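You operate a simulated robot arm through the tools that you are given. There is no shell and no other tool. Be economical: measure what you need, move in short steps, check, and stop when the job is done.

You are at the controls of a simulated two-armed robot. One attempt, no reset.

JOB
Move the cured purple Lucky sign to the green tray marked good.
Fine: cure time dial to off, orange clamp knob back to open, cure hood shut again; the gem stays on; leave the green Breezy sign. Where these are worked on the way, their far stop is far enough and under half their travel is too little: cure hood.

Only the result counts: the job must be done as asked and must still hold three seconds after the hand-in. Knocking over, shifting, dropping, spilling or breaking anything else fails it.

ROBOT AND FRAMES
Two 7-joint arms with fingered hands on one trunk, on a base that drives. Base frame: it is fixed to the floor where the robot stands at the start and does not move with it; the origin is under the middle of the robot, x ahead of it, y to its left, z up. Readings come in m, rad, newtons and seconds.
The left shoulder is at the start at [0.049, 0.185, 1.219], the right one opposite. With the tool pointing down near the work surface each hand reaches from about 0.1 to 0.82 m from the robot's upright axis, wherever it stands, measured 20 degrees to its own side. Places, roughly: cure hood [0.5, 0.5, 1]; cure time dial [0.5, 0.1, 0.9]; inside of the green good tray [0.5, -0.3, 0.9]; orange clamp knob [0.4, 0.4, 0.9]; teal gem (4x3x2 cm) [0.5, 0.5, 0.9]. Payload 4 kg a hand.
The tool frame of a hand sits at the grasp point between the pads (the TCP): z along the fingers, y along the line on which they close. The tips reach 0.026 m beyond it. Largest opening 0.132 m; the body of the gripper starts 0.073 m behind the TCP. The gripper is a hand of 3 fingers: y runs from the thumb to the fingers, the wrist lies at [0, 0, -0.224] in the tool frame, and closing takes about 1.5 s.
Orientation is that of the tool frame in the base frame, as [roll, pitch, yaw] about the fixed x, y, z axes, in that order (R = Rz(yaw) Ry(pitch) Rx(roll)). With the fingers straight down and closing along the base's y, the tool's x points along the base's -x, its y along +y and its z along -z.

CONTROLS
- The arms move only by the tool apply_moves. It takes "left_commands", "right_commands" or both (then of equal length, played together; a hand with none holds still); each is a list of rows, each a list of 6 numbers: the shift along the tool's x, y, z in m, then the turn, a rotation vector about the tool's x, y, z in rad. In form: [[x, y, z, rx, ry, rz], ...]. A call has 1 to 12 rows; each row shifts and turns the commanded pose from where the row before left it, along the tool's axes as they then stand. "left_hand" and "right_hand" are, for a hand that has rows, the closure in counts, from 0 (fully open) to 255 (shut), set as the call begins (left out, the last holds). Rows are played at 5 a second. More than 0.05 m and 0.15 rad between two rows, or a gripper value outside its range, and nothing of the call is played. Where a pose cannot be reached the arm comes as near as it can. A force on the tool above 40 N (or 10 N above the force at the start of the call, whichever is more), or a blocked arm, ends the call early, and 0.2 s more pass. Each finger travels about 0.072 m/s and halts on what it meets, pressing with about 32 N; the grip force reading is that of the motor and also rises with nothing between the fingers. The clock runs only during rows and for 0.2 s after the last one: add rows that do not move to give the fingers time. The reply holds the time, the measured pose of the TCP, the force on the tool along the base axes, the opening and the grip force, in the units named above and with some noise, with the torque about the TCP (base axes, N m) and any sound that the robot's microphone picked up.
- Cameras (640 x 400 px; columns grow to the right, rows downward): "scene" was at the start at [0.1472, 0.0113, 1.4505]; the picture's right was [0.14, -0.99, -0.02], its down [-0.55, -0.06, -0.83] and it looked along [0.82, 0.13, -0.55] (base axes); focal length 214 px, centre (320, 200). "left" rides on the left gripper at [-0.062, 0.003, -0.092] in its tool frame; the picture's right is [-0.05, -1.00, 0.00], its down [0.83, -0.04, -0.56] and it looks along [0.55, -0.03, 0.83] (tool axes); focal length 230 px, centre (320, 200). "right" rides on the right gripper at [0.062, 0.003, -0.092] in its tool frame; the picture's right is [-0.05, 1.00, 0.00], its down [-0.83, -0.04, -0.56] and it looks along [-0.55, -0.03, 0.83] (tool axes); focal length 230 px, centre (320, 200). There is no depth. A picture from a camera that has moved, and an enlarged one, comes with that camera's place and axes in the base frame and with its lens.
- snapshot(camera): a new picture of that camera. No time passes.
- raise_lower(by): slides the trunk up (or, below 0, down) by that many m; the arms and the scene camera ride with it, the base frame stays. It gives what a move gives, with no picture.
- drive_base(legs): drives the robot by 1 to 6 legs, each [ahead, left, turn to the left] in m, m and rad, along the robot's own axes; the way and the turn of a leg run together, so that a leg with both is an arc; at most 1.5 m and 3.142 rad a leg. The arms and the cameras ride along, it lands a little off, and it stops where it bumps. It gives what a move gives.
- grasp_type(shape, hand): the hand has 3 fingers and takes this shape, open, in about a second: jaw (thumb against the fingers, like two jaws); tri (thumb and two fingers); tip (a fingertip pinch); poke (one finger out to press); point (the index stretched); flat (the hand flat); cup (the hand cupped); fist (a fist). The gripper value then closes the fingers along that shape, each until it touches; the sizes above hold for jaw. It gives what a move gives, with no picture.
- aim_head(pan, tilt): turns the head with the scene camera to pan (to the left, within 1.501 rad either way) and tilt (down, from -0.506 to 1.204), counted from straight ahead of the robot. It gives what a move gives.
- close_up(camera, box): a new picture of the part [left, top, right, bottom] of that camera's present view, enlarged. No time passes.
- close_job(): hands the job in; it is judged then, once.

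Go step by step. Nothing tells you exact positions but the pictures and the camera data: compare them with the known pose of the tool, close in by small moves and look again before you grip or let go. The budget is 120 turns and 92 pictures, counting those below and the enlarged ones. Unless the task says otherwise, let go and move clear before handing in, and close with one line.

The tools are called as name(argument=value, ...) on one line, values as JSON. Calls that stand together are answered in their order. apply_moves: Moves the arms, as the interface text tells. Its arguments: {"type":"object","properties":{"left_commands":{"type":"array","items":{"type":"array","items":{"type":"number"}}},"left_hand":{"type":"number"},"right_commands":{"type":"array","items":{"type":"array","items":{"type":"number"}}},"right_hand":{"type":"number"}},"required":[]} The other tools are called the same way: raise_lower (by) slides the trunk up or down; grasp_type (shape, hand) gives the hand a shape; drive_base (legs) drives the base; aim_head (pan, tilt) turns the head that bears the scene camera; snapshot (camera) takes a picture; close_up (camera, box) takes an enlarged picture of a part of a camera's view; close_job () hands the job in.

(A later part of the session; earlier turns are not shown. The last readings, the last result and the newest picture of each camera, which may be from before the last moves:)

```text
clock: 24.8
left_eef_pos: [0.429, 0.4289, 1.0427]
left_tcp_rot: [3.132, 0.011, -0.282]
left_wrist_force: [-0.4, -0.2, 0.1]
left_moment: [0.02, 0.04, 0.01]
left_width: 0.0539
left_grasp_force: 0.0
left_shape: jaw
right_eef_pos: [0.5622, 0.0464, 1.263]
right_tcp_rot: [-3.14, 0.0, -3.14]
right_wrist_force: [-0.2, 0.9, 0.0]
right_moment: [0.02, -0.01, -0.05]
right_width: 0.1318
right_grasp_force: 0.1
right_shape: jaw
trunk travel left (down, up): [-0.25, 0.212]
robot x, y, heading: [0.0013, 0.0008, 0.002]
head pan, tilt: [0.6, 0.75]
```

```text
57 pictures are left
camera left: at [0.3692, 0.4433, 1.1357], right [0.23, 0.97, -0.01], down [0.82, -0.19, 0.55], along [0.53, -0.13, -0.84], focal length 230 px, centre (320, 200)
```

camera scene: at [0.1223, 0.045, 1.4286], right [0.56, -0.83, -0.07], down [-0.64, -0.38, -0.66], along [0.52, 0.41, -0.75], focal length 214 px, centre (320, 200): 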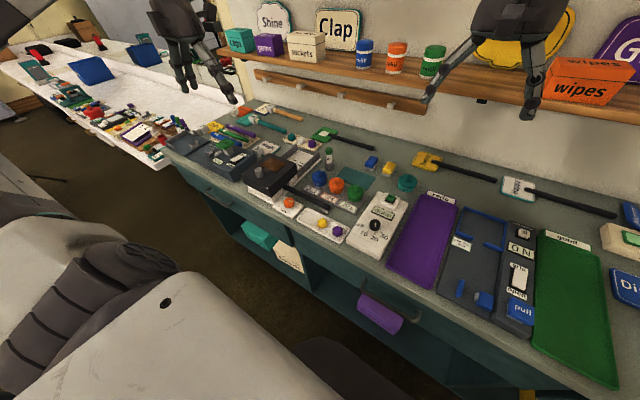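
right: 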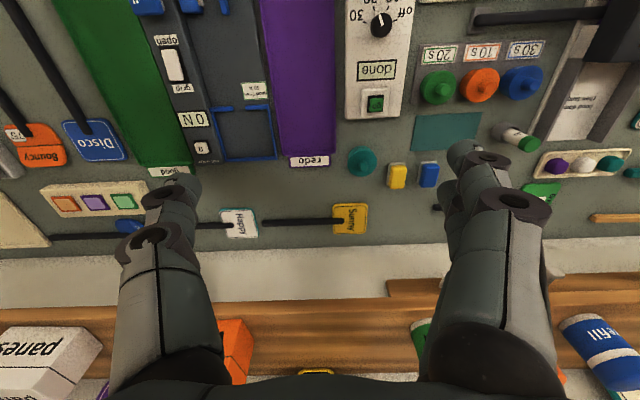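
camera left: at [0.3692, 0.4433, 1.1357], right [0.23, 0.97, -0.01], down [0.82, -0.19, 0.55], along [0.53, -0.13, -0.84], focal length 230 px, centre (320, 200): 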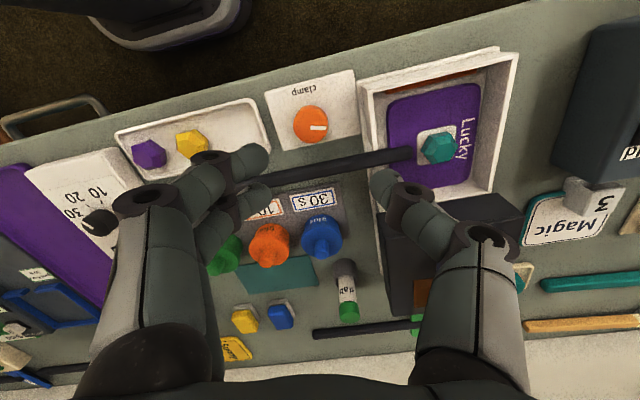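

The clamp bar has retracted to the front wall. Next I rotate the hand so it closes along x, above the sign's handle at about (0.480, 0.39).

apply_moves(left_commands=[[0, 0, 0, 0, 0, 0.143], [0, 0, 0, 0, 0, 0.143], [0, 0, 0, 0, 0, 0.143], [0, 0, 0, 0, 0, 0.143], [0, 0, 0, 0, 0, 0.143], [0, 0, 0, 0, 0, 0.143], [0, 0, 0, 0, 0, 0.143], [0, 0, 0, 0, 0, 0.143], [0, 0, 0, 0, 0, 0.145], [0.02, -0.026, 0, 0, 0, 0], [0.018, -0.025, 0, 0, 0, 0], [0, 0, 0, 0, 0, 0]], left_hand=160)

snapshot(camera="left")

```text
clock: 27.4
left_eef_pos: [0.479, 0.388, 1.0408]
left_tcp_rot: [3.13, -0.006, -1.567]
left_wrist_force: [-0.9, -0.1, 0.1]
left_moment: [0.01, -0.04, 0.01]
left_width: 0.0498
left_grasp_force: 0.1
left_shape: jaw
right_eef_pos: [0.5614, 0.0461, 1.2637]
right_tcp_rot: [-3.14, -0.001, -3.141]
right_wrist_force: [0.2, 0.2, 0.1]
right_moment: [0.0, 0.02, 0.01]
right_width: 0.1317
right_grasp_force: 0.0
right_shape: jaw
trunk travel left (down, up): [-0.25, 0.212]
robot x, y, heading: [-0.0001, 0.0007, 0.002]
head pan, tilt: [0.6, 0.75]
```

```text
56 pictures are left
camera left: at [0.4761, 0.4514, 1.1336], right [1.0, 0.05, -0.01], down [0.05, -0.83, 0.56], along [0.02, -0.56, -0.83], focal length 230 px, centre (320, 200)
```

left: 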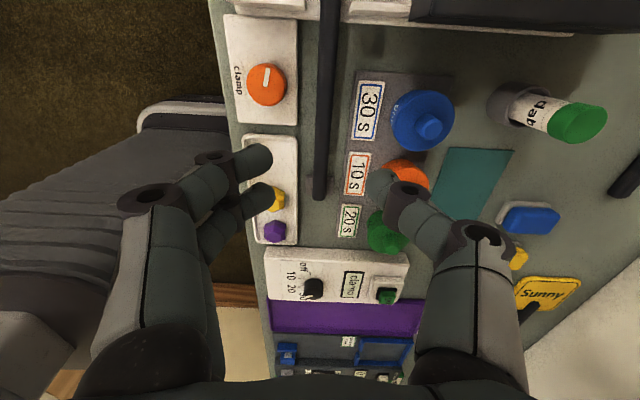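

The handle is centred at x≈0.482. I'll narrow the opening a bit and descend over it.

apply_moves(left_commands=[[0, -0.003, 0.03, 0, 0, 0], [0, 0, 0.03, 0, 0, 0], [0, 0, 0.03, 0, 0, 0], [0, 0, 0.01, 0, 0, 0], [0, 0, 0, 0, 0, 0]], left_hand=178)

snapshot(camera="left")

close_up(camera="scene", box=[260, 130, 380, 220])

```text
clock: 28.6
left_eef_pos: [0.4824, 0.3862, 0.94]
left_tcp_rot: [3.129, -0.004, -1.567]
left_wrist_force: [0.1, -0.3, 0.2]
left_moment: [-0.02, -0.02, 0.0]
left_width: 0.0398
left_grasp_force: 0.1
left_shape: jaw
right_eef_pos: [0.5622, 0.0454, 1.2635]
right_tcp_rot: [3.141, 0.0, -3.14]
right_wrist_force: [0.3, 0.2, -0.5]
right_moment: [0.0, 0.01, -0.03]
right_width: 0.132
right_grasp_force: 0.0
right_shape: jaw
trunk travel left (down, up): [-0.25, 0.212]
robot x, y, heading: [0.0003, 0.0045, 0.0]
head pan, tilt: [0.6, 0.75]
```

```text
55 pictures are left
camera left: at [0.48, 0.4492, 1.0324], right [1.0, 0.05, -0.01], down [0.05, -0.83, 0.56], along [0.02, -0.56, -0.83], focal length 230 px, centre (320, 200)
```

left: 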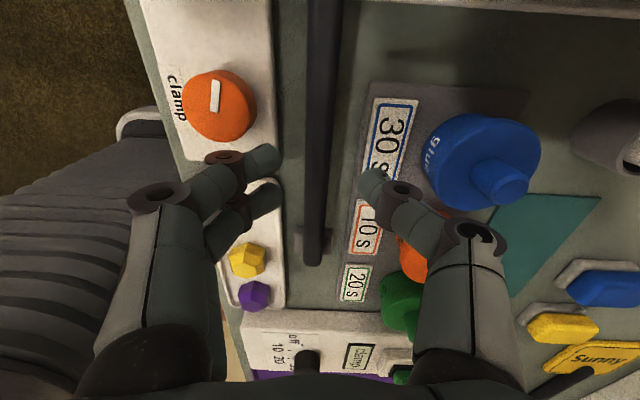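

```text
4.44 times, centred on (320, 175) of scene
camera zoom: at [0.122, 0.045, 1.4286], right [0.56, -0.82, -0.07], down [-0.64, -0.39, -0.66], along [0.52, 0.41, -0.75], focal length 953 px, centre (320, 311)
```

zoom: 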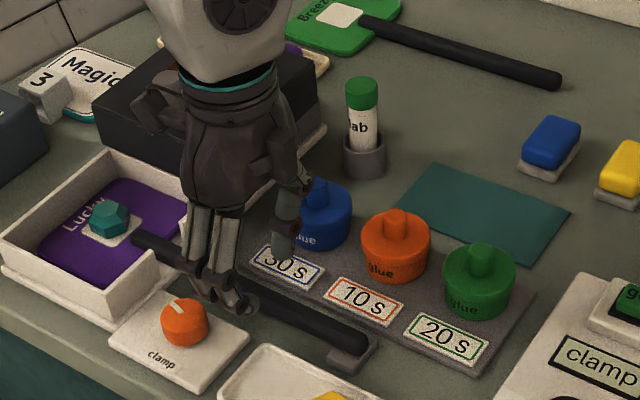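

The fingers straddle the handle. I'll lower the last bit gently.

apply_moves(left_commands=[[0, 0.001, 0.006, 0, 0, 0], [0, 0, 0.006, 0, 0, 0], [0, 0, 0.006, 0, 0, 0], [0, 0, 0, 0, 0, 0]])

snapshot(camera="left")

close_up(camera="scene", box=[280, 150, 360, 210])

```text
clock: 29.6
left_eef_pos: [0.479, 0.3898, 0.9239]
left_tcp_rot: [3.129, -0.005, -1.569]
left_wrist_force: [0.4, 0.1, 0.4]
left_moment: [0.02, 0.02, -0.02]
left_width: 0.0405
left_grasp_force: 0.0
left_shape: jaw
right_eef_pos: [0.5629, 0.0455, 1.2637]
right_tcp_rot: [3.14, 0.001, -3.14]
right_wrist_force: [-0.2, -0.4, 0.4]
right_moment: [-0.01, 0.02, -0.02]
right_width: 0.1316
right_grasp_force: 0.0
right_shape: jaw
trunk travel left (down, up): [-0.25, 0.212]
robot x, y, heading: [0.0, -0.0001, 0.005]
head pan, tilt: [0.6, 0.75]
```

```text
53 pictures are left
camera left: at [0.4776, 0.4508, 1.0154], right [1.0, 0.05, -0.01], down [0.05, -0.83, 0.56], along [0.02, -0.56, -0.83], focal length 230 px, centre (320, 200)
```

left: 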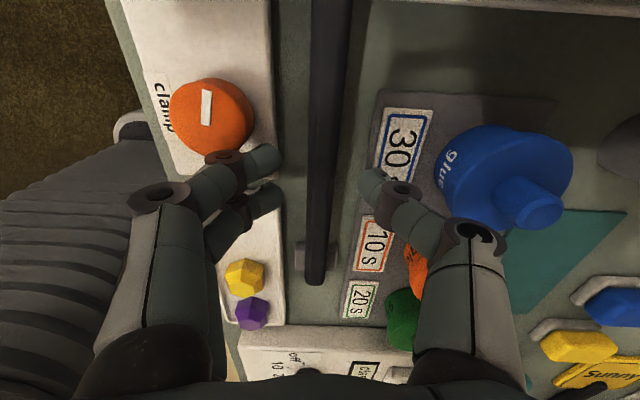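

```text
6.67 times, centred on (320, 180) of scene
camera zoom: at [0.1221, 0.045, 1.4286], right [0.56, -0.82, -0.07], down [-0.64, -0.39, -0.66], along [0.52, 0.41, -0.75], focal length 1430 px, centre (320, 333)
```

zoom: 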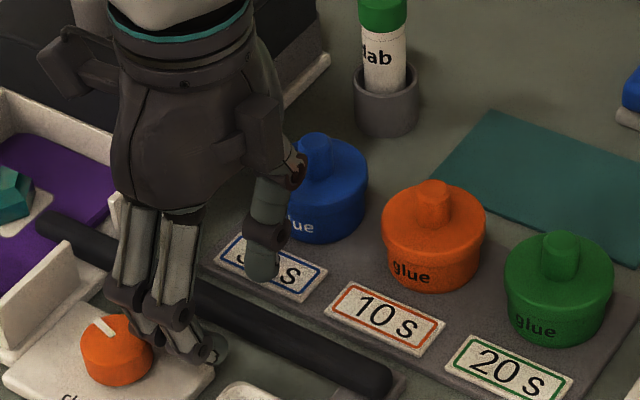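

Well centred. Down 6 mm more, then close.

apply_moves(left_commands=[[0, -0.001, 0.004, 0, 0, 0], [0, 0, 0.003, 0, 0, 0], [0, 0, 0, 0, 0, 0]])

apply_moves(left_commands=[[0, 0, 0, 0, 0, 0], [0, 0, 0, 0, 0, 0], [0, 0, 0, 0, 0, 0], [0, 0, 0, 0, 0, 0], [0, 0, 0, 0, 0, 0]], left_hand=255)

snapshot(camera="left")

```text
clock: 30.4
left_eef_pos: [0.483, 0.3867, 0.9165]
left_tcp_rot: [3.128, -0.004, -1.57]
left_wrist_force: [1.4, -4.8, 7.0]
left_moment: [0.04, 0.29, 0.2]
left_width: 0.0403
left_grasp_force: 0.1
left_shape: jaw
right_eef_pos: [0.5622, 0.0448, 1.2642]
right_tcp_rot: [-3.14, -0.001, 3.141]
right_wrist_force: [-0.4, -0.2, -0.2]
right_moment: [0.01, -0.02, 0.0]
right_width: 0.132
right_grasp_force: 0.2
right_shape: jaw
trunk travel left (down, up): [-0.25, 0.212]
robot x, y, heading: [-0.0012, -0.0006, 0.002]
head pan, tilt: [0.6, 0.75]
```

```text
clock: 31.6
left_eef_pos: [0.4808, 0.386, 0.9146]
left_tcp_rot: [3.128, -0.005, -1.57]
left_wrist_force: [0.3, -8.4, 3.1]
left_moment: [0.01, 0.15, 0.35]
left_width: 0.0121
left_grasp_force: 31.3
left_shape: jaw
right_eef_pos: [0.5622, 0.0438, 1.2637]
right_tcp_rot: [3.141, 0.001, -3.138]
right_wrist_force: [0.5, 0.3, 0.7]
right_moment: [0.02, -0.02, -0.03]
right_width: 0.1321
right_grasp_force: 0.0
right_shape: jaw
trunk travel left (down, up): [-0.25, 0.212]
robot x, y, heading: [0.0005, -0.002, 0.003]
head pan, tilt: [0.6, 0.75]
```

```text
51 pictures are left
camera left: at [0.4789, 0.4489, 1.0079], right [1.0, 0.05, -0.01], down [0.05, -0.83, 0.56], along [0.02, -0.56, -0.83], focal length 230 px, centre (320, 200)
```

left: 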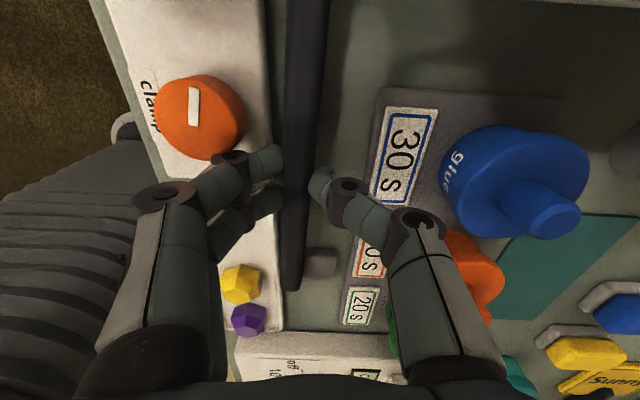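

The handle is gripped. I'll lift a little and check how the sign hangs.

apply_moves(left_commands=[[0, 0, -0.01, 0, 0, 0], [0, 0, -0.015, 0, 0, 0], [0, 0, -0.02, 0, 0, 0], [0, 0, 0, 0, 0, 0]])

snapshot(camera="left")

close_up(camera="scene", box=[230, 120, 390, 220])

```text
clock: 32.6
left_eef_pos: [0.4818, 0.3901, 0.9606]
left_tcp_rot: [3.128, -0.005, -1.569]
left_wrist_force: [-1.1, -0.3, 0.0]
left_moment: [-0.07, 0.0, 0.02]
left_width: 0.012
left_grasp_force: 32.4
left_shape: jaw
right_eef_pos: [0.5627, 0.0446, 1.2636]
right_tcp_rot: [3.14, 0.001, 3.141]
right_wrist_force: [0.2, 0.9, -0.1]
right_moment: [0.05, 0.01, -0.03]
right_width: 0.132
right_grasp_force: 0.0
right_shape: jaw
trunk travel left (down, up): [-0.25, 0.212]
robot x, y, heading: [0.0007, -0.0015, 0.001]
head pan, tilt: [0.6, 0.75]
```

```text
50 pictures are left
camera left: at [0.4796, 0.4511, 1.052], right [1.0, 0.05, -0.01], down [0.05, -0.83, 0.56], along [0.02, -0.56, -0.83], focal length 230 px, centre (320, 200)
```

left: 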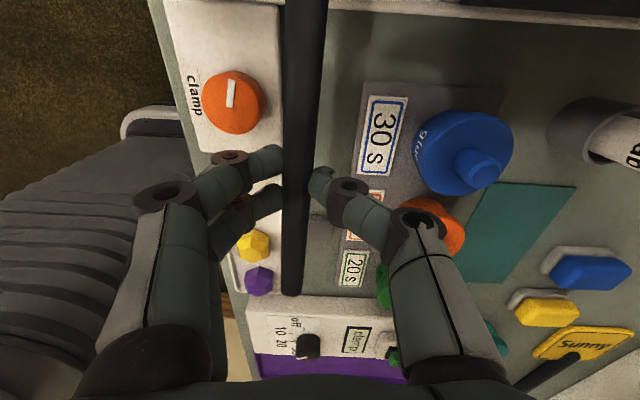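

```text
4.00 times, centred on (310, 170) of scene
camera zoom: at [0.1223, 0.0453, 1.4285], right [0.56, -0.82, -0.07], down [-0.64, -0.39, -0.66], along [0.52, 0.41, -0.75], focal length 858 px, centre (360, 320)
```

zoom: 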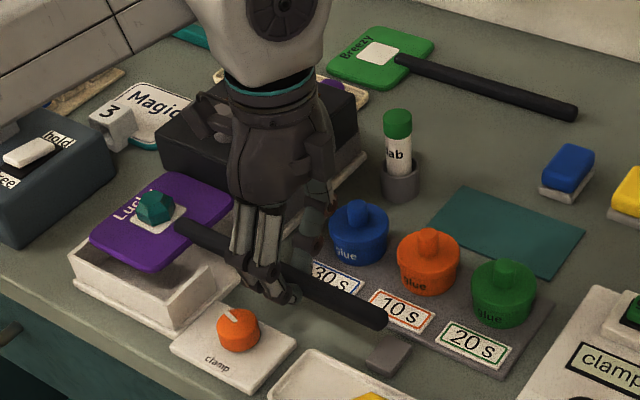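

The sign lifts level with the gem on. I'll raise it higher and look toward the tray on the right.

apply_moves(left_commands=[[0, 0, -0.03, 0, 0, 0], [0, 0, -0.03, 0, 0, 0], [0, 0, -0.03, 0, 0, 0], [0, 0, -0.03, 0, 0, 0], [0, 0, 0, 0, 0, 0]])

aim_head(pan=-0.5, tilt=0.75)

snapshot(camera="scene")

```text
clock: 33.8
left_eef_pos: [0.4851, 0.3895, 1.0798]
left_tcp_rot: [3.127, -0.007, -1.569]
left_wrist_force: [-0.4, 0.9, -0.1]
left_moment: [-0.05, -0.04, 0.0]
left_width: 0.0116
left_grasp_force: 32.6
left_shape: jaw
right_eef_pos: [0.5625, 0.0455, 1.2631]
right_tcp_rot: [-3.142, -0.001, -3.14]
right_wrist_force: [0.1, -0.1, -0.6]
right_moment: [0.0, -0.01, 0.01]
right_width: 0.1318
right_grasp_force: 0.0
right_shape: jaw
trunk travel left (down, up): [-0.25, 0.212]
robot x, y, heading: [0.0006, 0.0009, 0.005]
head pan, tilt: [0.6, 0.75]
```

```text
clock: 35.1
left_eef_pos: [0.4848, 0.3908, 1.0796]
left_tcp_rot: [3.13, -0.006, -1.569]
left_wrist_force: [0.1, -0.1, 0.0]
left_moment: [-0.1, 0.02, 0.02]
left_width: 0.0117
left_grasp_force: 31.8
left_shape: jaw
right_eef_pos: [0.5615, 0.0462, 1.2632]
right_tcp_rot: [3.141, 0.0, -3.141]
right_wrist_force: [0.1, 0.6, -0.7]
right_moment: [0.03, 0.03, -0.04]
right_width: 0.1318
right_grasp_force: 0.2
right_shape: jaw
trunk travel left (down, up): [-0.25, 0.212]
robot x, y, heading: [-0.0013, -0.0029, -0.003]
head pan, tilt: [-0.499, 0.75]
```

```text
48 pictures are left
camera scene: at [0.1267, -0.0413, 1.4281], right [-0.47, -0.88, 0.06], down [-0.68, 0.33, -0.66], along [0.56, -0.35, -0.75], focal length 214 px, centre (320, 200)
```

scene: 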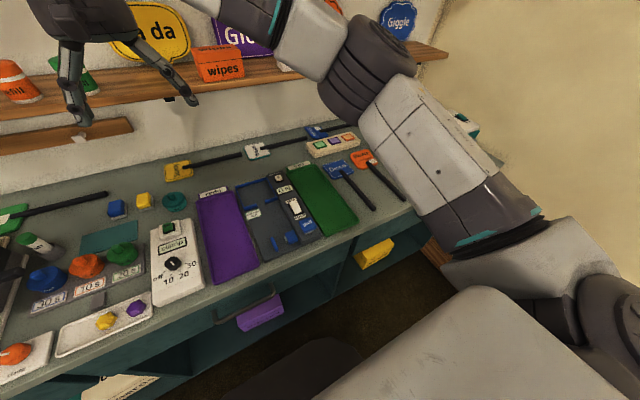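

The green tray spans roughly x 0.40–0.71, y −0.22 to −0.40. I'll move the empty right arm out of the way to the right and back first.

apply_moves(right_commands=[[0.021, -0.043, 0, 0, 0, 0], [0.021, -0.043, 0, 0, 0, 0], [0.021, -0.043, 0, 0, 0, 0], [0.021, -0.043, 0, 0, 0, 0], [0.021, -0.043, 0, 0, 0, 0], [0.021, -0.043, 0, 0, 0, 0], [0.021, -0.043, 0, 0, 0, 0], [0.021, -0.043, 0, 0, 0, 0], [0.021, -0.043, 0, 0, 0, 0], [0.021, -0.043, 0, 0, 0, 0], [0, 0, 0, 0, 0, 0]])

snapshot(camera="scene")

```text
clock: 37.5
left_eef_pos: [0.4835, 0.3903, 1.0799]
left_tcp_rot: [3.129, -0.004, -1.569]
left_wrist_force: [-0.4, 0.7, -0.8]
left_moment: [-0.08, 0.01, 0.02]
left_width: 0.0119
left_grasp_force: 32.2
left_shape: jaw
right_eef_pos: [0.3603, -0.3743, 1.2602]
right_tcp_rot: [3.141, 0.002, -3.139]
right_wrist_force: [-0.8, 0.1, -1.6]
right_moment: [-0.01, -0.02, 0.04]
right_width: 0.1319
right_grasp_force: 0.0
right_shape: jaw
right hand out of reach, approached as far as the arm can: row 10
trunk travel left (down, up): [-0.25, 0.212]
robot x, y, heading: [0.0008, 0.0023, 0.003]
head pan, tilt: [-0.499, 0.75]
```

```text
47 pictures are left
camera scene: at [0.126, -0.0405, 1.4282], right [-0.47, -0.88, 0.06], down [-0.68, 0.33, -0.66], along [0.56, -0.35, -0.75], focal length 214 px, centre (320, 200)
```

scene: 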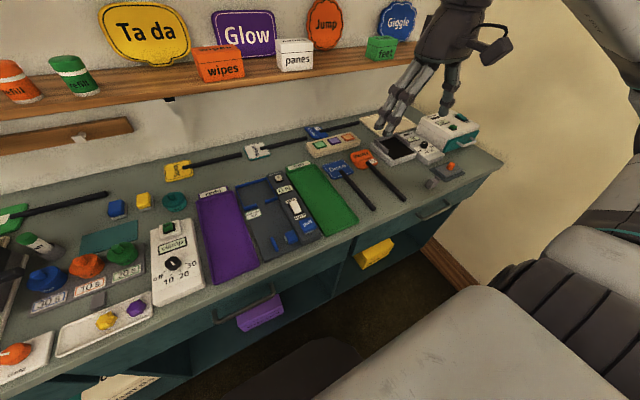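

The right side is clear and the side wall is at about y −1.1. I'll drive 0.2 m to the right with the sign held high.

drive_base(legs=[[0, -0.2, 0]])

snapshot(camera="scene")

```text
clock: 39.1
left_eef_pos: [0.4863, 0.1901, 1.0802]
left_tcp_rot: [3.128, -0.005, -1.571]
left_wrist_force: [0.7, -0.7, -1.6]
left_moment: [-0.1, 0.0, 0.0]
left_width: 0.0118
left_grasp_force: 31.7
left_shape: jaw
right_eef_pos: [0.3609, -0.5743, 1.2598]
right_tcp_rot: [-3.14, 0.0, 3.14]
right_wrist_force: [-0.7, 0.0, -0.1]
right_moment: [0.03, 0.0, 0.03]
right_width: 0.1319
right_grasp_force: 0.1
right_shape: jaw
trunk travel left (down, up): [-0.25, 0.212]
robot x, y, heading: [0.0011, -0.1954, -0.003]
head pan, tilt: [-0.499, 0.75]
```

```text
46 pictures are left
camera scene: at [0.1265, -0.2402, 1.4281], right [-0.48, -0.88, 0.06], down [-0.68, 0.33, -0.66], along [0.56, -0.35, -0.75], focal length 214 px, centre (320, 200)
```

scene: 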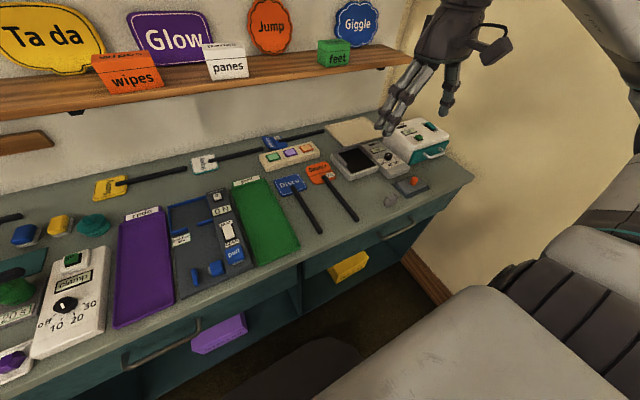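

Now I rotate the sign clockwise by 90° so its head points away from the robot, keeping it high.

apply_moves(left_commands=[[0, 0, 0, 0, 0, 0.143], [0, 0, 0, 0, 0, 0.143], [0, 0, 0, 0, 0, 0.143], [0, 0, 0, 0, 0, 0.143], [0, 0, 0, 0, 0, 0.143], [0, 0, 0, 0, 0, 0.143], [0, 0, 0, 0, 0, 0.143], [0, 0, 0, 0, 0, 0.143], [0, 0, 0, 0, 0, 0.143], [0, 0, 0, 0, 0, 0.143], [0, 0, 0, 0, 0, 0.14], [0, 0, 0, 0, 0, 0]])

aim_head(pan=0, tilt=0.75)

snapshot(camera="scene")

```text
clock: 41.7
left_eef_pos: [0.4854, 0.1901, 1.0795]
left_tcp_rot: [-3.134, -0.012, 3.139]
left_wrist_force: [0.1, 0.9, 0.1]
left_moment: [0.01, 0.09, -0.03]
left_width: 0.0121
left_grasp_force: 32.5
left_shape: jaw
right_eef_pos: [0.3615, -0.5747, 1.2586]
right_tcp_rot: [-3.141, 0.002, 3.139]
right_wrist_force: [-0.7, -0.3, 0.1]
right_moment: [0.0, 0.03, -0.01]
right_width: 0.1319
right_grasp_force: 0.1
right_shape: jaw
trunk travel left (down, up): [-0.25, 0.212]
robot x, y, heading: [-0.0004, -0.198, -0.004]
head pan, tilt: [-0.499, 0.75]
```

```text
clock: 42.6
left_eef_pos: [0.4854, 0.1892, 1.0811]
left_tcp_rot: [-3.135, -0.012, -3.141]
left_wrist_force: [0.1, -0.5, -0.7]
left_moment: [-0.02, 0.1, -0.04]
left_width: 0.0117
left_grasp_force: 32.4
left_shape: jaw
right_eef_pos: [0.3608, -0.5743, 1.2593]
right_tcp_rot: [3.141, 0.001, 3.139]
right_wrist_force: [0.1, -0.5, 0.4]
right_moment: [-0.01, 0.0, 0.02]
right_width: 0.1319
right_grasp_force: 0.1
right_shape: jaw
trunk travel left (down, up): [-0.25, 0.212]
robot x, y, heading: [-0.0014, -0.2019, 0.0]
head pan, tilt: [0.0, 0.75]
```

```text
45 pictures are left
camera scene: at [0.1366, -0.2012, 1.4269], right [0.0, -1.0, 0.0], down [-0.76, 0.0, -0.65], along [0.65, 0.0, -0.76], focal length 214 px, centre (320, 200)
```

scene: 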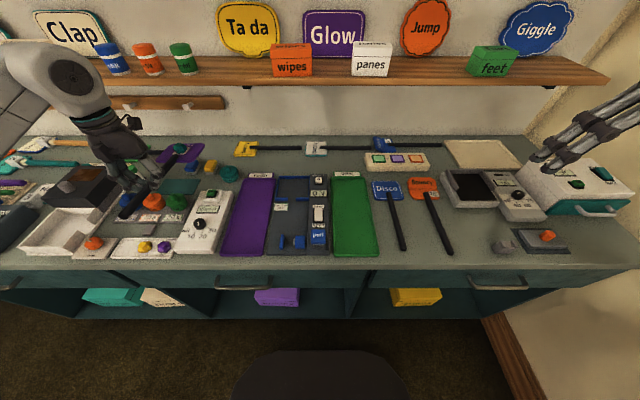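

The tray looks nearly aligned with x; I'll zoom for its exact edges and see the sign.

close_up(camera="scene", box=[280, 160, 440, 270])

close_up(camera="scene", box=[60, 120, 260, 260])

```text
3.64 times, centred on (360, 215) of scene
camera zoom: at [0.1366, -0.2012, 1.4269], right [0.0, -1.0, 0.0], down [-0.76, 0.0, -0.65], along [0.65, 0.0, -0.76], focal length 780 px, centre (174, 146)
```

zoom: 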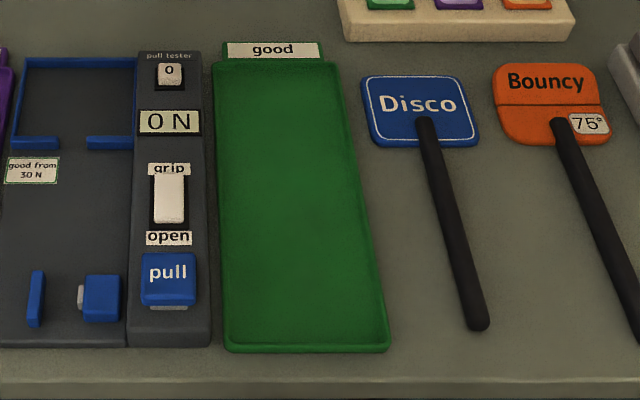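

```text
2.86 times, centred on (160, 190) of scene
camera zoom: at [0.1366, -0.2012, 1.4269], right [0.0, -1.0, 0.0], down [-0.76, 0.0, -0.65], along [0.65, 0.0, -0.76], focal length 613 px, centre (777, 229)
```

zoom: 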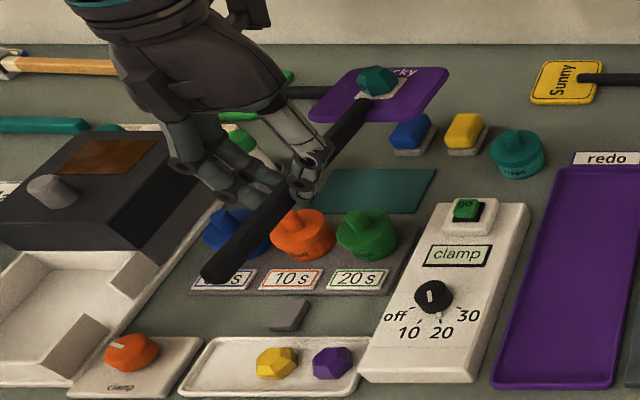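

The tray is aligned with x: y −0.239 to −0.362, x 0.40–0.71, centre y −0.30. The sign is slanted about 8° in the grip, so I'll correct its heading and carry it over the tray.

apply_moves(left_commands=[[0.0, 0.0, 0, 0, 0, -0.14], [0.0049, -0.0442, 0, 0, 0, 0], [0.0049, -0.0442, 0, 0, 0, 0], [0.0049, -0.0442, 0, 0, 0, 0], [0.0049, -0.0442, 0, 0, 0, 0], [0.0049, -0.0442, 0, 0, 0, 0], [0.0049, -0.0442, 0, 0, 0, 0], [0.0049, -0.0442, 0, 0, 0, 0], [0.0049, -0.0442, 0, 0, 0, 0], [0.0049, -0.0442, 0, 0, 0, 0], [0.0049, -0.0442, 0, 0, 0, 0], [0.0049, -0.0442, 0, 0, 0, 0]])

snapshot(camera="scene")

```text
clock: 45.2
left_eef_pos: [0.503, -0.3026, 1.086]
left_tcp_rot: [-3.141, -0.013, -3.001]
left_wrist_force: [0.4, 0.3, 0.6]
left_moment: [-0.01, 0.09, -0.03]
left_width: 0.0119
left_grasp_force: 32.1
left_shape: jaw
right_eef_pos: [0.3599, -0.5768, 1.2584]
right_tcp_rot: [3.14, 0.001, -3.141]
right_wrist_force: [0.1, -0.4, -0.8]
right_moment: [-0.01, -0.02, 0.0]
right_width: 0.1321
right_grasp_force: 0.1
right_shape: jaw
trunk travel left (down, up): [-0.25, 0.212]
robot x, y, heading: [-0.0018, -0.2019, -0.0]
head pan, tilt: [0.0, 0.75]
```

```text
42 pictures are left
camera scene: at [0.1363, -0.2036, 1.4269], right [0.0, -1.0, 0.0], down [-0.76, 0.0, -0.65], along [0.65, 0.0, -0.76], focal length 214 px, centre (320, 200)
```

scene: 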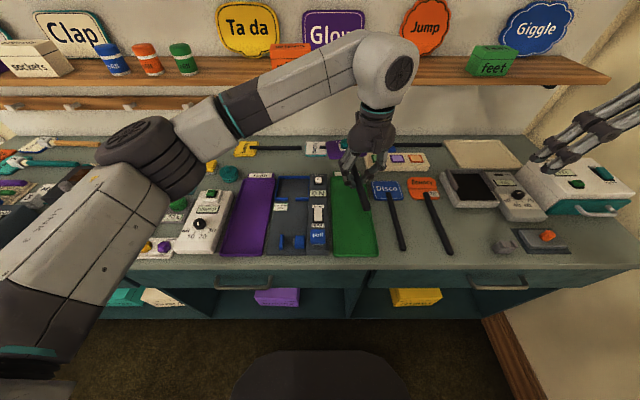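

The sign is above the tray. I'll lower it partway and examine alignment.

apply_moves(left_commands=[[0, 0, 0.035, 0, 0, 0], [0, 0, 0.035, 0, 0, 0], [0, 0, 0.035, 0, 0, 0], [0, 0, 0, 0, 0, 0]])

close_up(camera="scene", box=[280, 130, 440, 270])

snapshot(camera="left")

```text
clock: 46.2
left_eef_pos: [0.5009, -0.3002, 0.9783]
left_tcp_rot: [-3.139, -0.016, -3.0]
left_wrist_force: [-0.1, 0.1, -0.7]
left_moment: [0.0, 0.08, 0.01]
left_width: 0.0118
left_grasp_force: 32.2
left_shape: jaw
right_eef_pos: [0.3599, -0.5762, 1.2595]
right_tcp_rot: [-3.141, 0.001, 3.139]
right_wrist_force: [-0.5, 0.6, -0.1]
right_moment: [0.0, 0.01, 0.0]
right_width: 0.132
right_grasp_force: 0.0
right_shape: jaw
trunk travel left (down, up): [-0.25, 0.212]
robot x, y, heading: [-0.0028, -0.2027, -0.001]
head pan, tilt: [0.0, 0.75]
```

```text
2.86 times, centred on (360, 200) of scene
camera zoom: at [0.1364, -0.2017, 1.4269], right [0.0, -1.0, 0.0], down [-0.76, 0.0, -0.65], along [0.65, 0.0, -0.76], focal length 613 px, centre (206, 200)
```

zoom: 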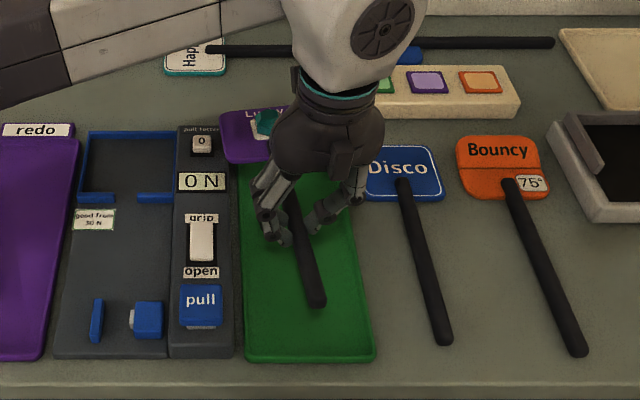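

```text
40 pictures are left
camera left: at [0.563, -0.2878, 1.0684], right [0.19, -0.98, 0.0], down [-0.81, -0.16, 0.57], along [-0.56, -0.11, -0.82], focal length 230 px, centre (320, 200)
```

left: 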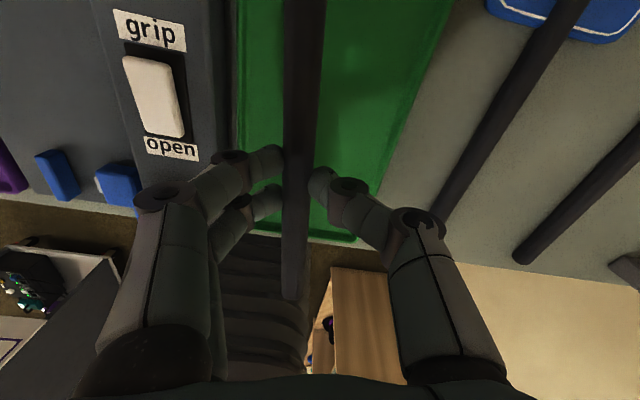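

Both views agree that the handle is now turned about 6.5° the other way and sits 1.2 cm left of centre. I'll correct both.

apply_moves(left_commands=[[0, 0, 0, 0, 0, 0.115], [0, -0.012, 0, 0, 0, 0], [0, 0, 0.02, 0, 0, 0], [0, 0, 0, 0, 0, 0]])

close_up(camera="scene", box=[290, 150, 410, 265])

snapshot(camera="left")

```text
clock: 47.2
left_eef_pos: [0.4983, -0.3129, 0.9581]
left_tcp_rot: [-3.137, -0.013, -3.117]
left_wrist_force: [0.0, -0.3, 0.1]
left_moment: [0.01, 0.12, -0.01]
left_width: 0.0116
left_grasp_force: 32.1
left_shape: jaw
right_eef_pos: [0.3602, -0.5751, 1.2585]
right_tcp_rot: [-3.14, 0.0, 3.141]
right_wrist_force: [0.2, -0.3, 0.8]
right_moment: [0.01, -0.01, 0.05]
right_width: 0.1321
right_grasp_force: 0.0
right_shape: jaw
trunk travel left (down, up): [-0.25, 0.212]
robot x, y, heading: [0.0008, -0.2026, 0.001]
head pan, tilt: [0.0, 0.75]
```

```text
3.48 times, centred on (350, 208) of scene
camera zoom: at [0.1364, -0.2014, 1.4269], right [0.0, -1.0, 0.0], down [-0.76, 0.0, -0.65], along [0.65, 0.0, -0.76], focal length 746 px, centre (216, 174)
```

zoom: 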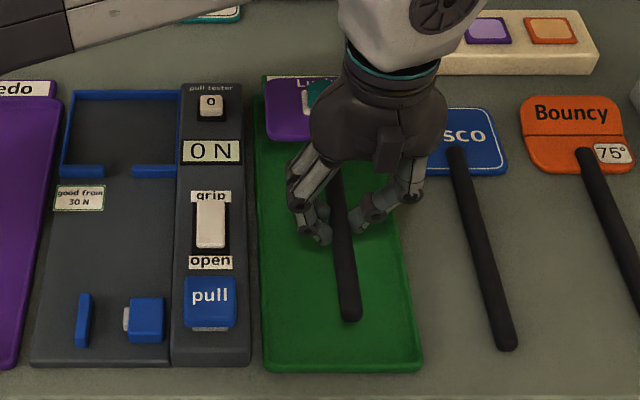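

```text
38 pictures are left
camera left: at [0.5614, -0.3072, 1.0488], right [0.08, -1.0, 0.0], down [-0.82, -0.06, 0.57], along [-0.56, -0.05, -0.82], focal length 230 px, centre (320, 200)
```

left: 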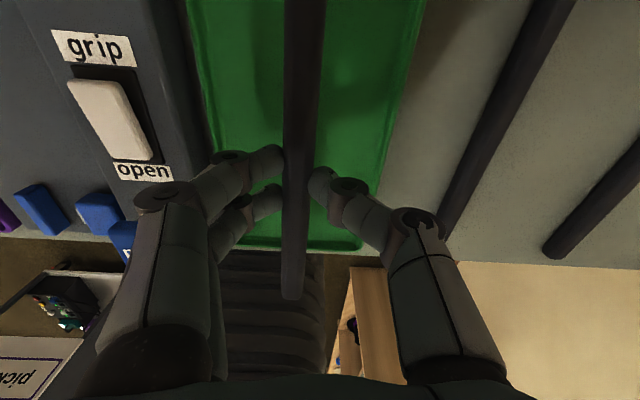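

Now aligned: axis y≈−0.302, head left edge −0.25, tail at x 0.418. I'll lower gently.

apply_moves(left_commands=[[0, 0, 0.01, 0, 0, 0], [0, 0, 0.01, 0, 0, 0], [0, 0, 0.008, 0, 0, 0], [0, 0, 0, 0, 0, 0]])

close_up(camera="scene", box=[290, 150, 410, 265])

```text
clock: 48.2
left_eef_pos: [0.4982, -0.3126, 0.931]
left_tcp_rot: [-3.137, -0.014, -3.116]
left_wrist_force: [1.4, 0.4, -0.7]
left_moment: [0.01, 0.06, 0.0]
left_width: 0.0118
left_grasp_force: 32.0
left_shape: jaw
right_eef_pos: [0.36, -0.5756, 1.2586]
right_tcp_rot: [3.141, 0.003, 3.138]
right_wrist_force: [0.8, -0.7, -0.1]
right_moment: [-0.01, 0.0, 0.02]
right_width: 0.1319
right_grasp_force: 0.0
right_shape: jaw
trunk travel left (down, up): [-0.25, 0.212]
robot x, y, heading: [-0.0021, -0.1961, 0.002]
head pan, tilt: [0.0, 0.75]
```

```text
3.48 times, centred on (350, 208) of scene
camera zoom: at [0.1366, -0.2014, 1.4269], right [0.0, -1.0, 0.0], down [-0.76, 0.0, -0.65], along [0.65, 0.0, -0.76], focal length 746 px, centre (216, 174)
```

zoom: 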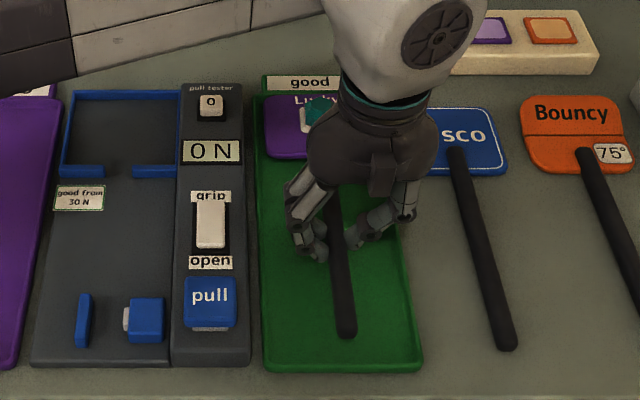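

Looks good. A few more millimetres until contact.

apply_moves(left_commands=[[0, -0.001, 0.005, 0, 0, 0], [0, 0, 0.004, 0, 0, 0], [0, 0, 0.003, 0, 0, 0], [0, 0, 0, 0, 0, 0]])

close_up(camera="scene", box=[310, 150, 400, 265])

```text
clock: 49.2
left_eef_pos: [0.4989, -0.3134, 0.9184]
left_tcp_rot: [-3.137, -0.013, -3.114]
left_wrist_force: [-0.7, -0.8, 0.3]
left_moment: [-0.04, -0.05, 0.0]
left_width: 0.0115
left_grasp_force: 32.4
left_shape: jaw
right_eef_pos: [0.3599, -0.5753, 1.2594]
right_tcp_rot: [3.141, 0.002, 3.14]
right_wrist_force: [0.4, -0.1, -0.3]
right_moment: [-0.01, -0.01, 0.04]
right_width: 0.1318
right_grasp_force: 0.0
right_shape: jaw
trunk travel left (down, up): [-0.25, 0.212]
robot x, y, heading: [0.0018, -0.1985, -0.001]
head pan, tilt: [0.0, 0.75]
```

```text
3.48 times, centred on (355, 208) of scene
camera zoom: at [0.1365, -0.2014, 1.4269], right [0.0, -1.0, 0.0], down [-0.76, 0.0, -0.65], along [0.65, 0.0, -0.76], focal length 746 px, centre (198, 174)
```

zoom: 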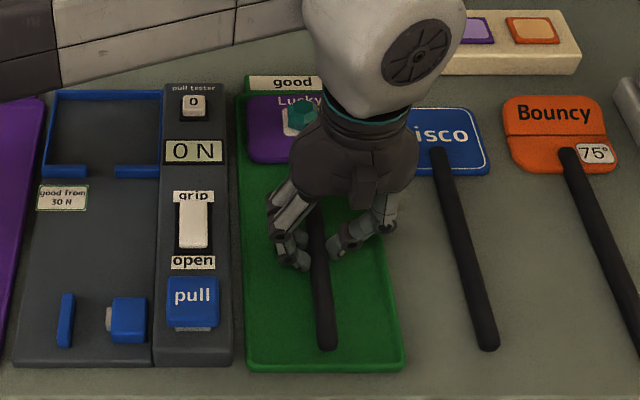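

The moment change suggests the head has just touched. A bit lower to seat it.

apply_moves(left_commands=[[0, -0.001, 0.003, 0, 0, 0], [0, 0, 0.003, 0, 0, 0], [0, 0, 0, 0, 0, 0]])

```text
clock: 50.0
left_eef_pos: [0.499, -0.3141, 0.9119]
left_tcp_rot: [-3.135, -0.011, -3.116]
left_wrist_force: [-0.5, 1.1, 1.2]
left_moment: [-0.05, -0.15, 0.05]
left_width: 0.0116
left_grasp_force: 31.6
left_shape: jaw
right_eef_pos: [0.3604, -0.5751, 1.2591]
right_tcp_rot: [-3.14, 0.002, 3.14]
right_wrist_force: [-1.2, 0.6, -0.3]
right_moment: [0.03, 0.0, 0.0]
right_width: 0.1318
right_grasp_force: 0.0
right_shape: jaw
trunk travel left (down, up): [-0.25, 0.212]
robot x, y, heading: [-0.0024, -0.1984, 0.0]
head pan, tilt: [0.0, 0.75]
```

Light contact now. I'll open the fingers moderately and back straight up.

apply_moves(left_commands=[[0, 0, 0, 0, 0, 0], [0, 0, 0, 0, 0, 0], [0, 0, 0, 0, 0, 0], [0, 0, 0, 0, 0, 0], [0, 0, -0.01, 0, 0, 0], [0, 0, -0.03, 0, 0, 0], [0, 0, -0.04, 0, 0, 0], [0, 0, -0.04, 0, 0, 0], [0, 0, -0.04, 0, 0, 0]], left_hand=160)

close_up(camera="scene", box=[290, 130, 410, 265])

```text
clock: 52.0
left_eef_pos: [0.5001, -0.3156, 1.0735]
left_tcp_rot: [-3.139, -0.012, -3.115]
left_wrist_force: [-0.4, 0.2, 0.2]
left_moment: [-0.01, 0.01, 0.0]
left_width: 0.0486
left_grasp_force: 0.0
left_shape: jaw
right_eef_pos: [0.3599, -0.5755, 1.2597]
right_tcp_rot: [-3.141, 0.002, 3.141]
right_wrist_force: [-0.1, -0.1, 0.0]
right_moment: [-0.02, -0.01, 0.01]
right_width: 0.132
right_grasp_force: 0.1
right_shape: jaw
trunk travel left (down, up): [-0.25, 0.212]
robot x, y, heading: [0.0001, -0.2032, -0.004]
head pan, tilt: [0.0, 0.75]
```

```text
2.96 times, centred on (350, 198) of scene
camera zoom: at [0.1358, -0.2018, 1.427], right [0.0, -1.0, 0.0], down [-0.76, 0.0, -0.65], along [0.65, 0.0, -0.76], focal length 636 px, centre (231, 207)
```

zoom: 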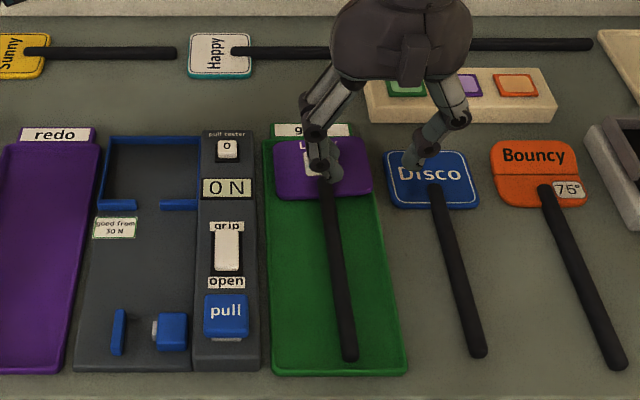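

The sign lies in the green tray. I'll move the hand over to the dial at about (0.48, 0.142) and inspect both.

apply_moves(left_commands=[[0.001, 0.0457, 0, 0, 0, 0], [0.001, 0.0457, 0, 0, 0, 0], [0.001, 0.0457, 0, 0, 0, 0], [0.001, 0.0457, 0, 0, 0, 0], [0.001, 0.0457, 0, 0, 0, 0], [0.001, 0.0457, 0, 0, 0, 0], [0.001, 0.0457, 0, 0, 0, 0], [0.001, 0.0457, 0, 0, 0, 0], [0.001, 0.0457, 0, 0, 0, 0], [0.001, 0.0457, 0, 0, 0, 0], [0, 0, 0, 0, 0, 0]])

snapshot(camera="left")

close_up(camera="scene", box=[320, 160, 400, 265])

close_up(camera="scene", box=[150, 170, 260, 260])

```text
clock: 54.4
left_eef_pos: [0.4793, 0.143, 1.068]
left_tcp_rot: [-3.141, -0.014, -3.116]
left_wrist_force: [0.0, 0.0, 0.9]
left_moment: [0.03, -0.02, 0.0]
left_width: 0.049
left_grasp_force: 0.0
left_shape: jaw
right_eef_pos: [0.3608, -0.5753, 1.2584]
right_tcp_rot: [3.14, 0.0, 3.14]
right_wrist_force: [0.2, 0.1, 1.3]
right_moment: [0.0, 0.01, 0.01]
right_width: 0.1319
right_grasp_force: 0.0
right_shape: jaw
trunk travel left (down, up): [-0.25, 0.212]
robot x, y, heading: [-0.0015, -0.2015, -0.001]
head pan, tilt: [0.0, 0.75]
```

```text
34 pictures are left
camera left: at [0.5414, 0.1478, 1.1588], right [0.08, -1.0, 0.0], down [-0.82, -0.06, 0.57], along [-0.56, -0.05, -0.82], focal length 230 px, centre (320, 200)
```

left: 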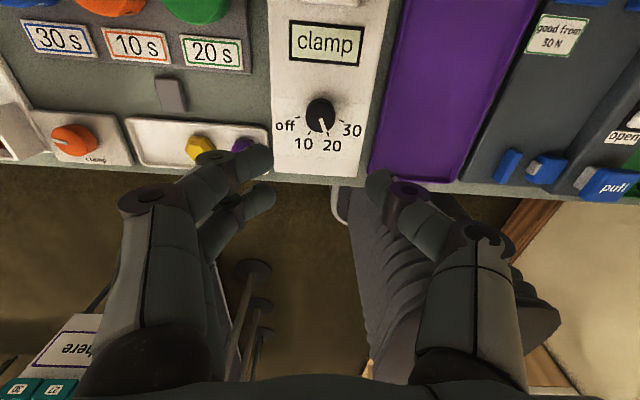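

```text
3.81 times, centred on (360, 212) of scene
camera zoom: at [0.1371, -0.2022, 1.4268], right [0.0, -1.0, 0.0], down [-0.76, 0.0, -0.65], along [0.65, 0.0, -0.76], focal length 817 px, centre (168, 152)
```

zoom: 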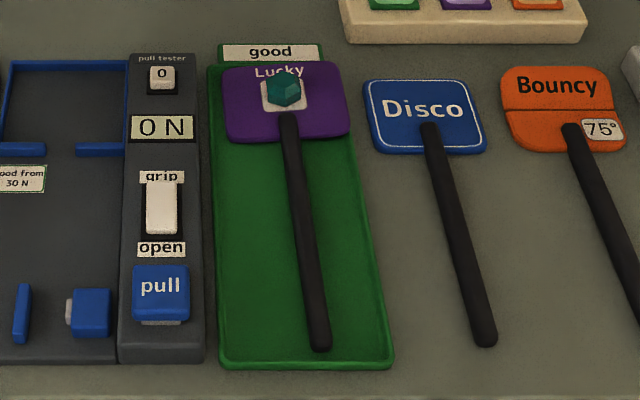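

```text
4.44 times, centred on (205, 215) of scene
camera zoom: at [0.1371, -0.2022, 1.4268], right [0.0, -1.0, 0.0], down [-0.76, 0.0, -0.65], along [0.65, 0.0, -0.76], focal length 953 px, centre (831, 133)
```

zoom: 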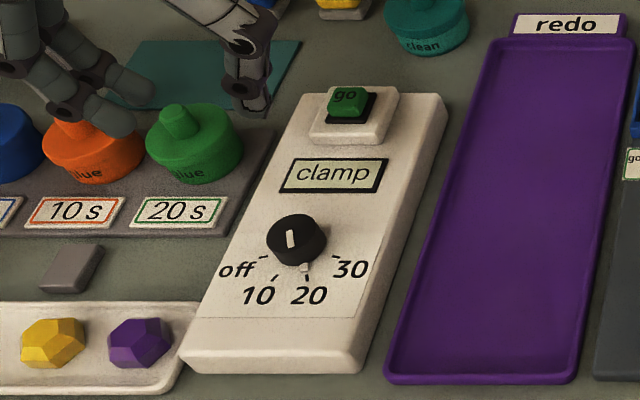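

The sign's axis is about 8 mm right of the tray's centre, so I'll nudge it later. First the dial: zooming in on its pointer.

close_up(camera="left", box=[260, 70, 390, 180])

```text
3.64 times, centred on (325, 125) of left
camera zoom: at [0.5414, 0.1478, 1.1588], right [0.08, -1.0, 0.0], down [-0.82, -0.06, 0.57], along [-0.56, -0.05, -0.82], focal length 837 px, centre (302, 473)
```

zoom: 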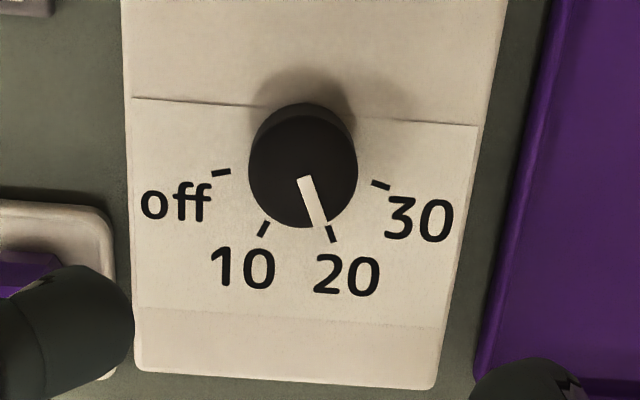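

The dial points at 20; "off" is about 93° clockwise. I'll pre-turn the hand counter-clockwise by 0.8 rad, then descend over the knob at (0.481, 0.141).

apply_moves(left_commands=[[-0.002, -0.002, 0, 0, 0, -0.135], [0, 0, 0, 0, 0, -0.135], [0, 0, 0, 0, 0, -0.135], [0, 0, 0, 0, 0, -0.135], [0, 0, 0, 0, 0, -0.135], [0, 0, 0, 0, 0, -0.135], [0, 0, 0.04, 0, 0, 0], [0, 0, 0.04, 0, 0, 0], [0, 0, 0.035, 0, 0, 0], [0, 0, 0, 0, 0, 0]], left_hand=140)

snapshot(camera="left")

close_up(camera="scene", box=[150, 150, 260, 260])

```text
clock: 56.6
left_eef_pos: [0.4793, 0.1423, 0.9538]
left_tcp_rot: [3.135, -0.013, -2.306]
left_wrist_force: [-0.2, 0.2, 0.8]
left_moment: [-0.03, 0.03, 0.01]
left_width: 0.0589
left_grasp_force: 0.2
left_shape: jaw
right_eef_pos: [0.3599, -0.5756, 1.26]
right_tcp_rot: [-3.14, 0.003, 3.139]
right_wrist_force: [-1.0, 0.1, 0.5]
right_moment: [-0.03, -0.01, 0.04]
right_width: 0.1321
right_grasp_force: 0.1
right_shape: jaw
trunk travel left (down, up): [-0.25, 0.212]
robot x, y, heading: [-0.0012, -0.1976, -0.002]
head pan, tilt: [0.0, 0.75]
```

```text
30 pictures are left
camera left: at [0.5192, 0.19, 1.045], right [0.78, -0.63, -0.01], down [-0.52, -0.64, 0.56], along [-0.36, -0.43, -0.83], focal length 230 px, centre (320, 200)
```

left: 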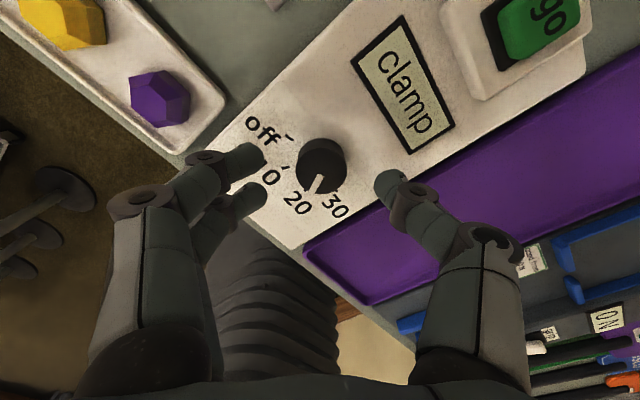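

```text
3.64 times, centred on (205, 205) of scene
camera zoom: at [0.1363, -0.2013, 1.4269], right [0.0, -1.0, 0.0], down [-0.76, 0.0, -0.65], along [0.65, 0.0, -0.76], focal length 780 px, centre (738, 182)
```

zoom: 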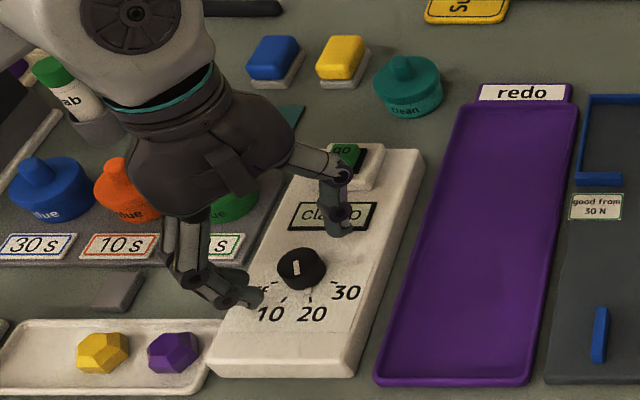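

Centred on the knob. Down 2 cm and close.

apply_moves(left_commands=[[-0.001, 0, 0.01, 0, 0, 0], [0, 0, 0.008, 0, 0, 0], [0, 0, 0.003, 0, 0, 0], [0, 0, 0, 0, 0, 0]])

apply_moves(left_commands=[[0, 0, 0, 0, 0, 0], [0, 0, 0, 0, 0, 0], [0, 0, 0, 0, 0, 0], [0, 0, 0, 0, 0, 0], [0, 0, 0, 0, 0, 0]], left_hand=255)

snapshot(camera="left")

```text
clock: 57.6
left_eef_pos: [0.4799, 0.1421, 0.9333]
left_tcp_rot: [3.136, -0.012, -2.306]
left_wrist_force: [-0.1, 0.3, 9.1]
left_moment: [0.18, 0.12, 0.02]
left_width: 0.0593
left_grasp_force: 0.0
left_shape: jaw
right_eef_pos: [0.3595, -0.5752, 1.2591]
right_tcp_rot: [3.14, 0.002, 3.141]
right_wrist_force: [0.6, 0.1, -0.3]
right_moment: [0.0, -0.01, -0.03]
right_width: 0.1319
right_grasp_force: 0.0
right_shape: jaw
trunk travel left (down, up): [-0.25, 0.212]
robot x, y, heading: [-0.0042, -0.1967, -0.003]
head pan, tilt: [0.0, 0.75]
```

```text
clock: 58.8
left_eef_pos: [0.4811, 0.1419, 0.9351]
left_tcp_rot: [3.135, -0.013, -2.305]
left_wrist_force: [3.2, -5.1, 4.0]
left_moment: [-0.11, -0.07, -0.02]
left_width: 0.0258
left_grasp_force: 32.1
left_shape: jaw
right_eef_pos: [0.3598, -0.5749, 1.2585]
right_tcp_rot: [3.14, 0.001, 3.14]
right_wrist_force: [-0.6, 0.4, -0.2]
right_moment: [0.02, 0.04, 0.0]
right_width: 0.132
right_grasp_force: 0.1
right_shape: jaw
trunk travel left (down, up): [-0.25, 0.212]
robot x, y, heading: [0.001, -0.1956, -0.002]
head pan, tilt: [0.0, 0.75]
```

```text
28 pictures are left
camera left: at [0.521, 0.1891, 1.0254], right [0.78, -0.63, -0.01], down [-0.52, -0.64, 0.56], along [-0.36, -0.43, -0.83], focal length 230 px, centre (320, 200)
```

left: 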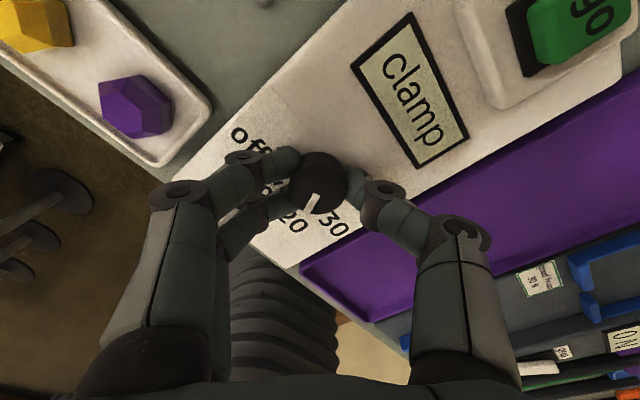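

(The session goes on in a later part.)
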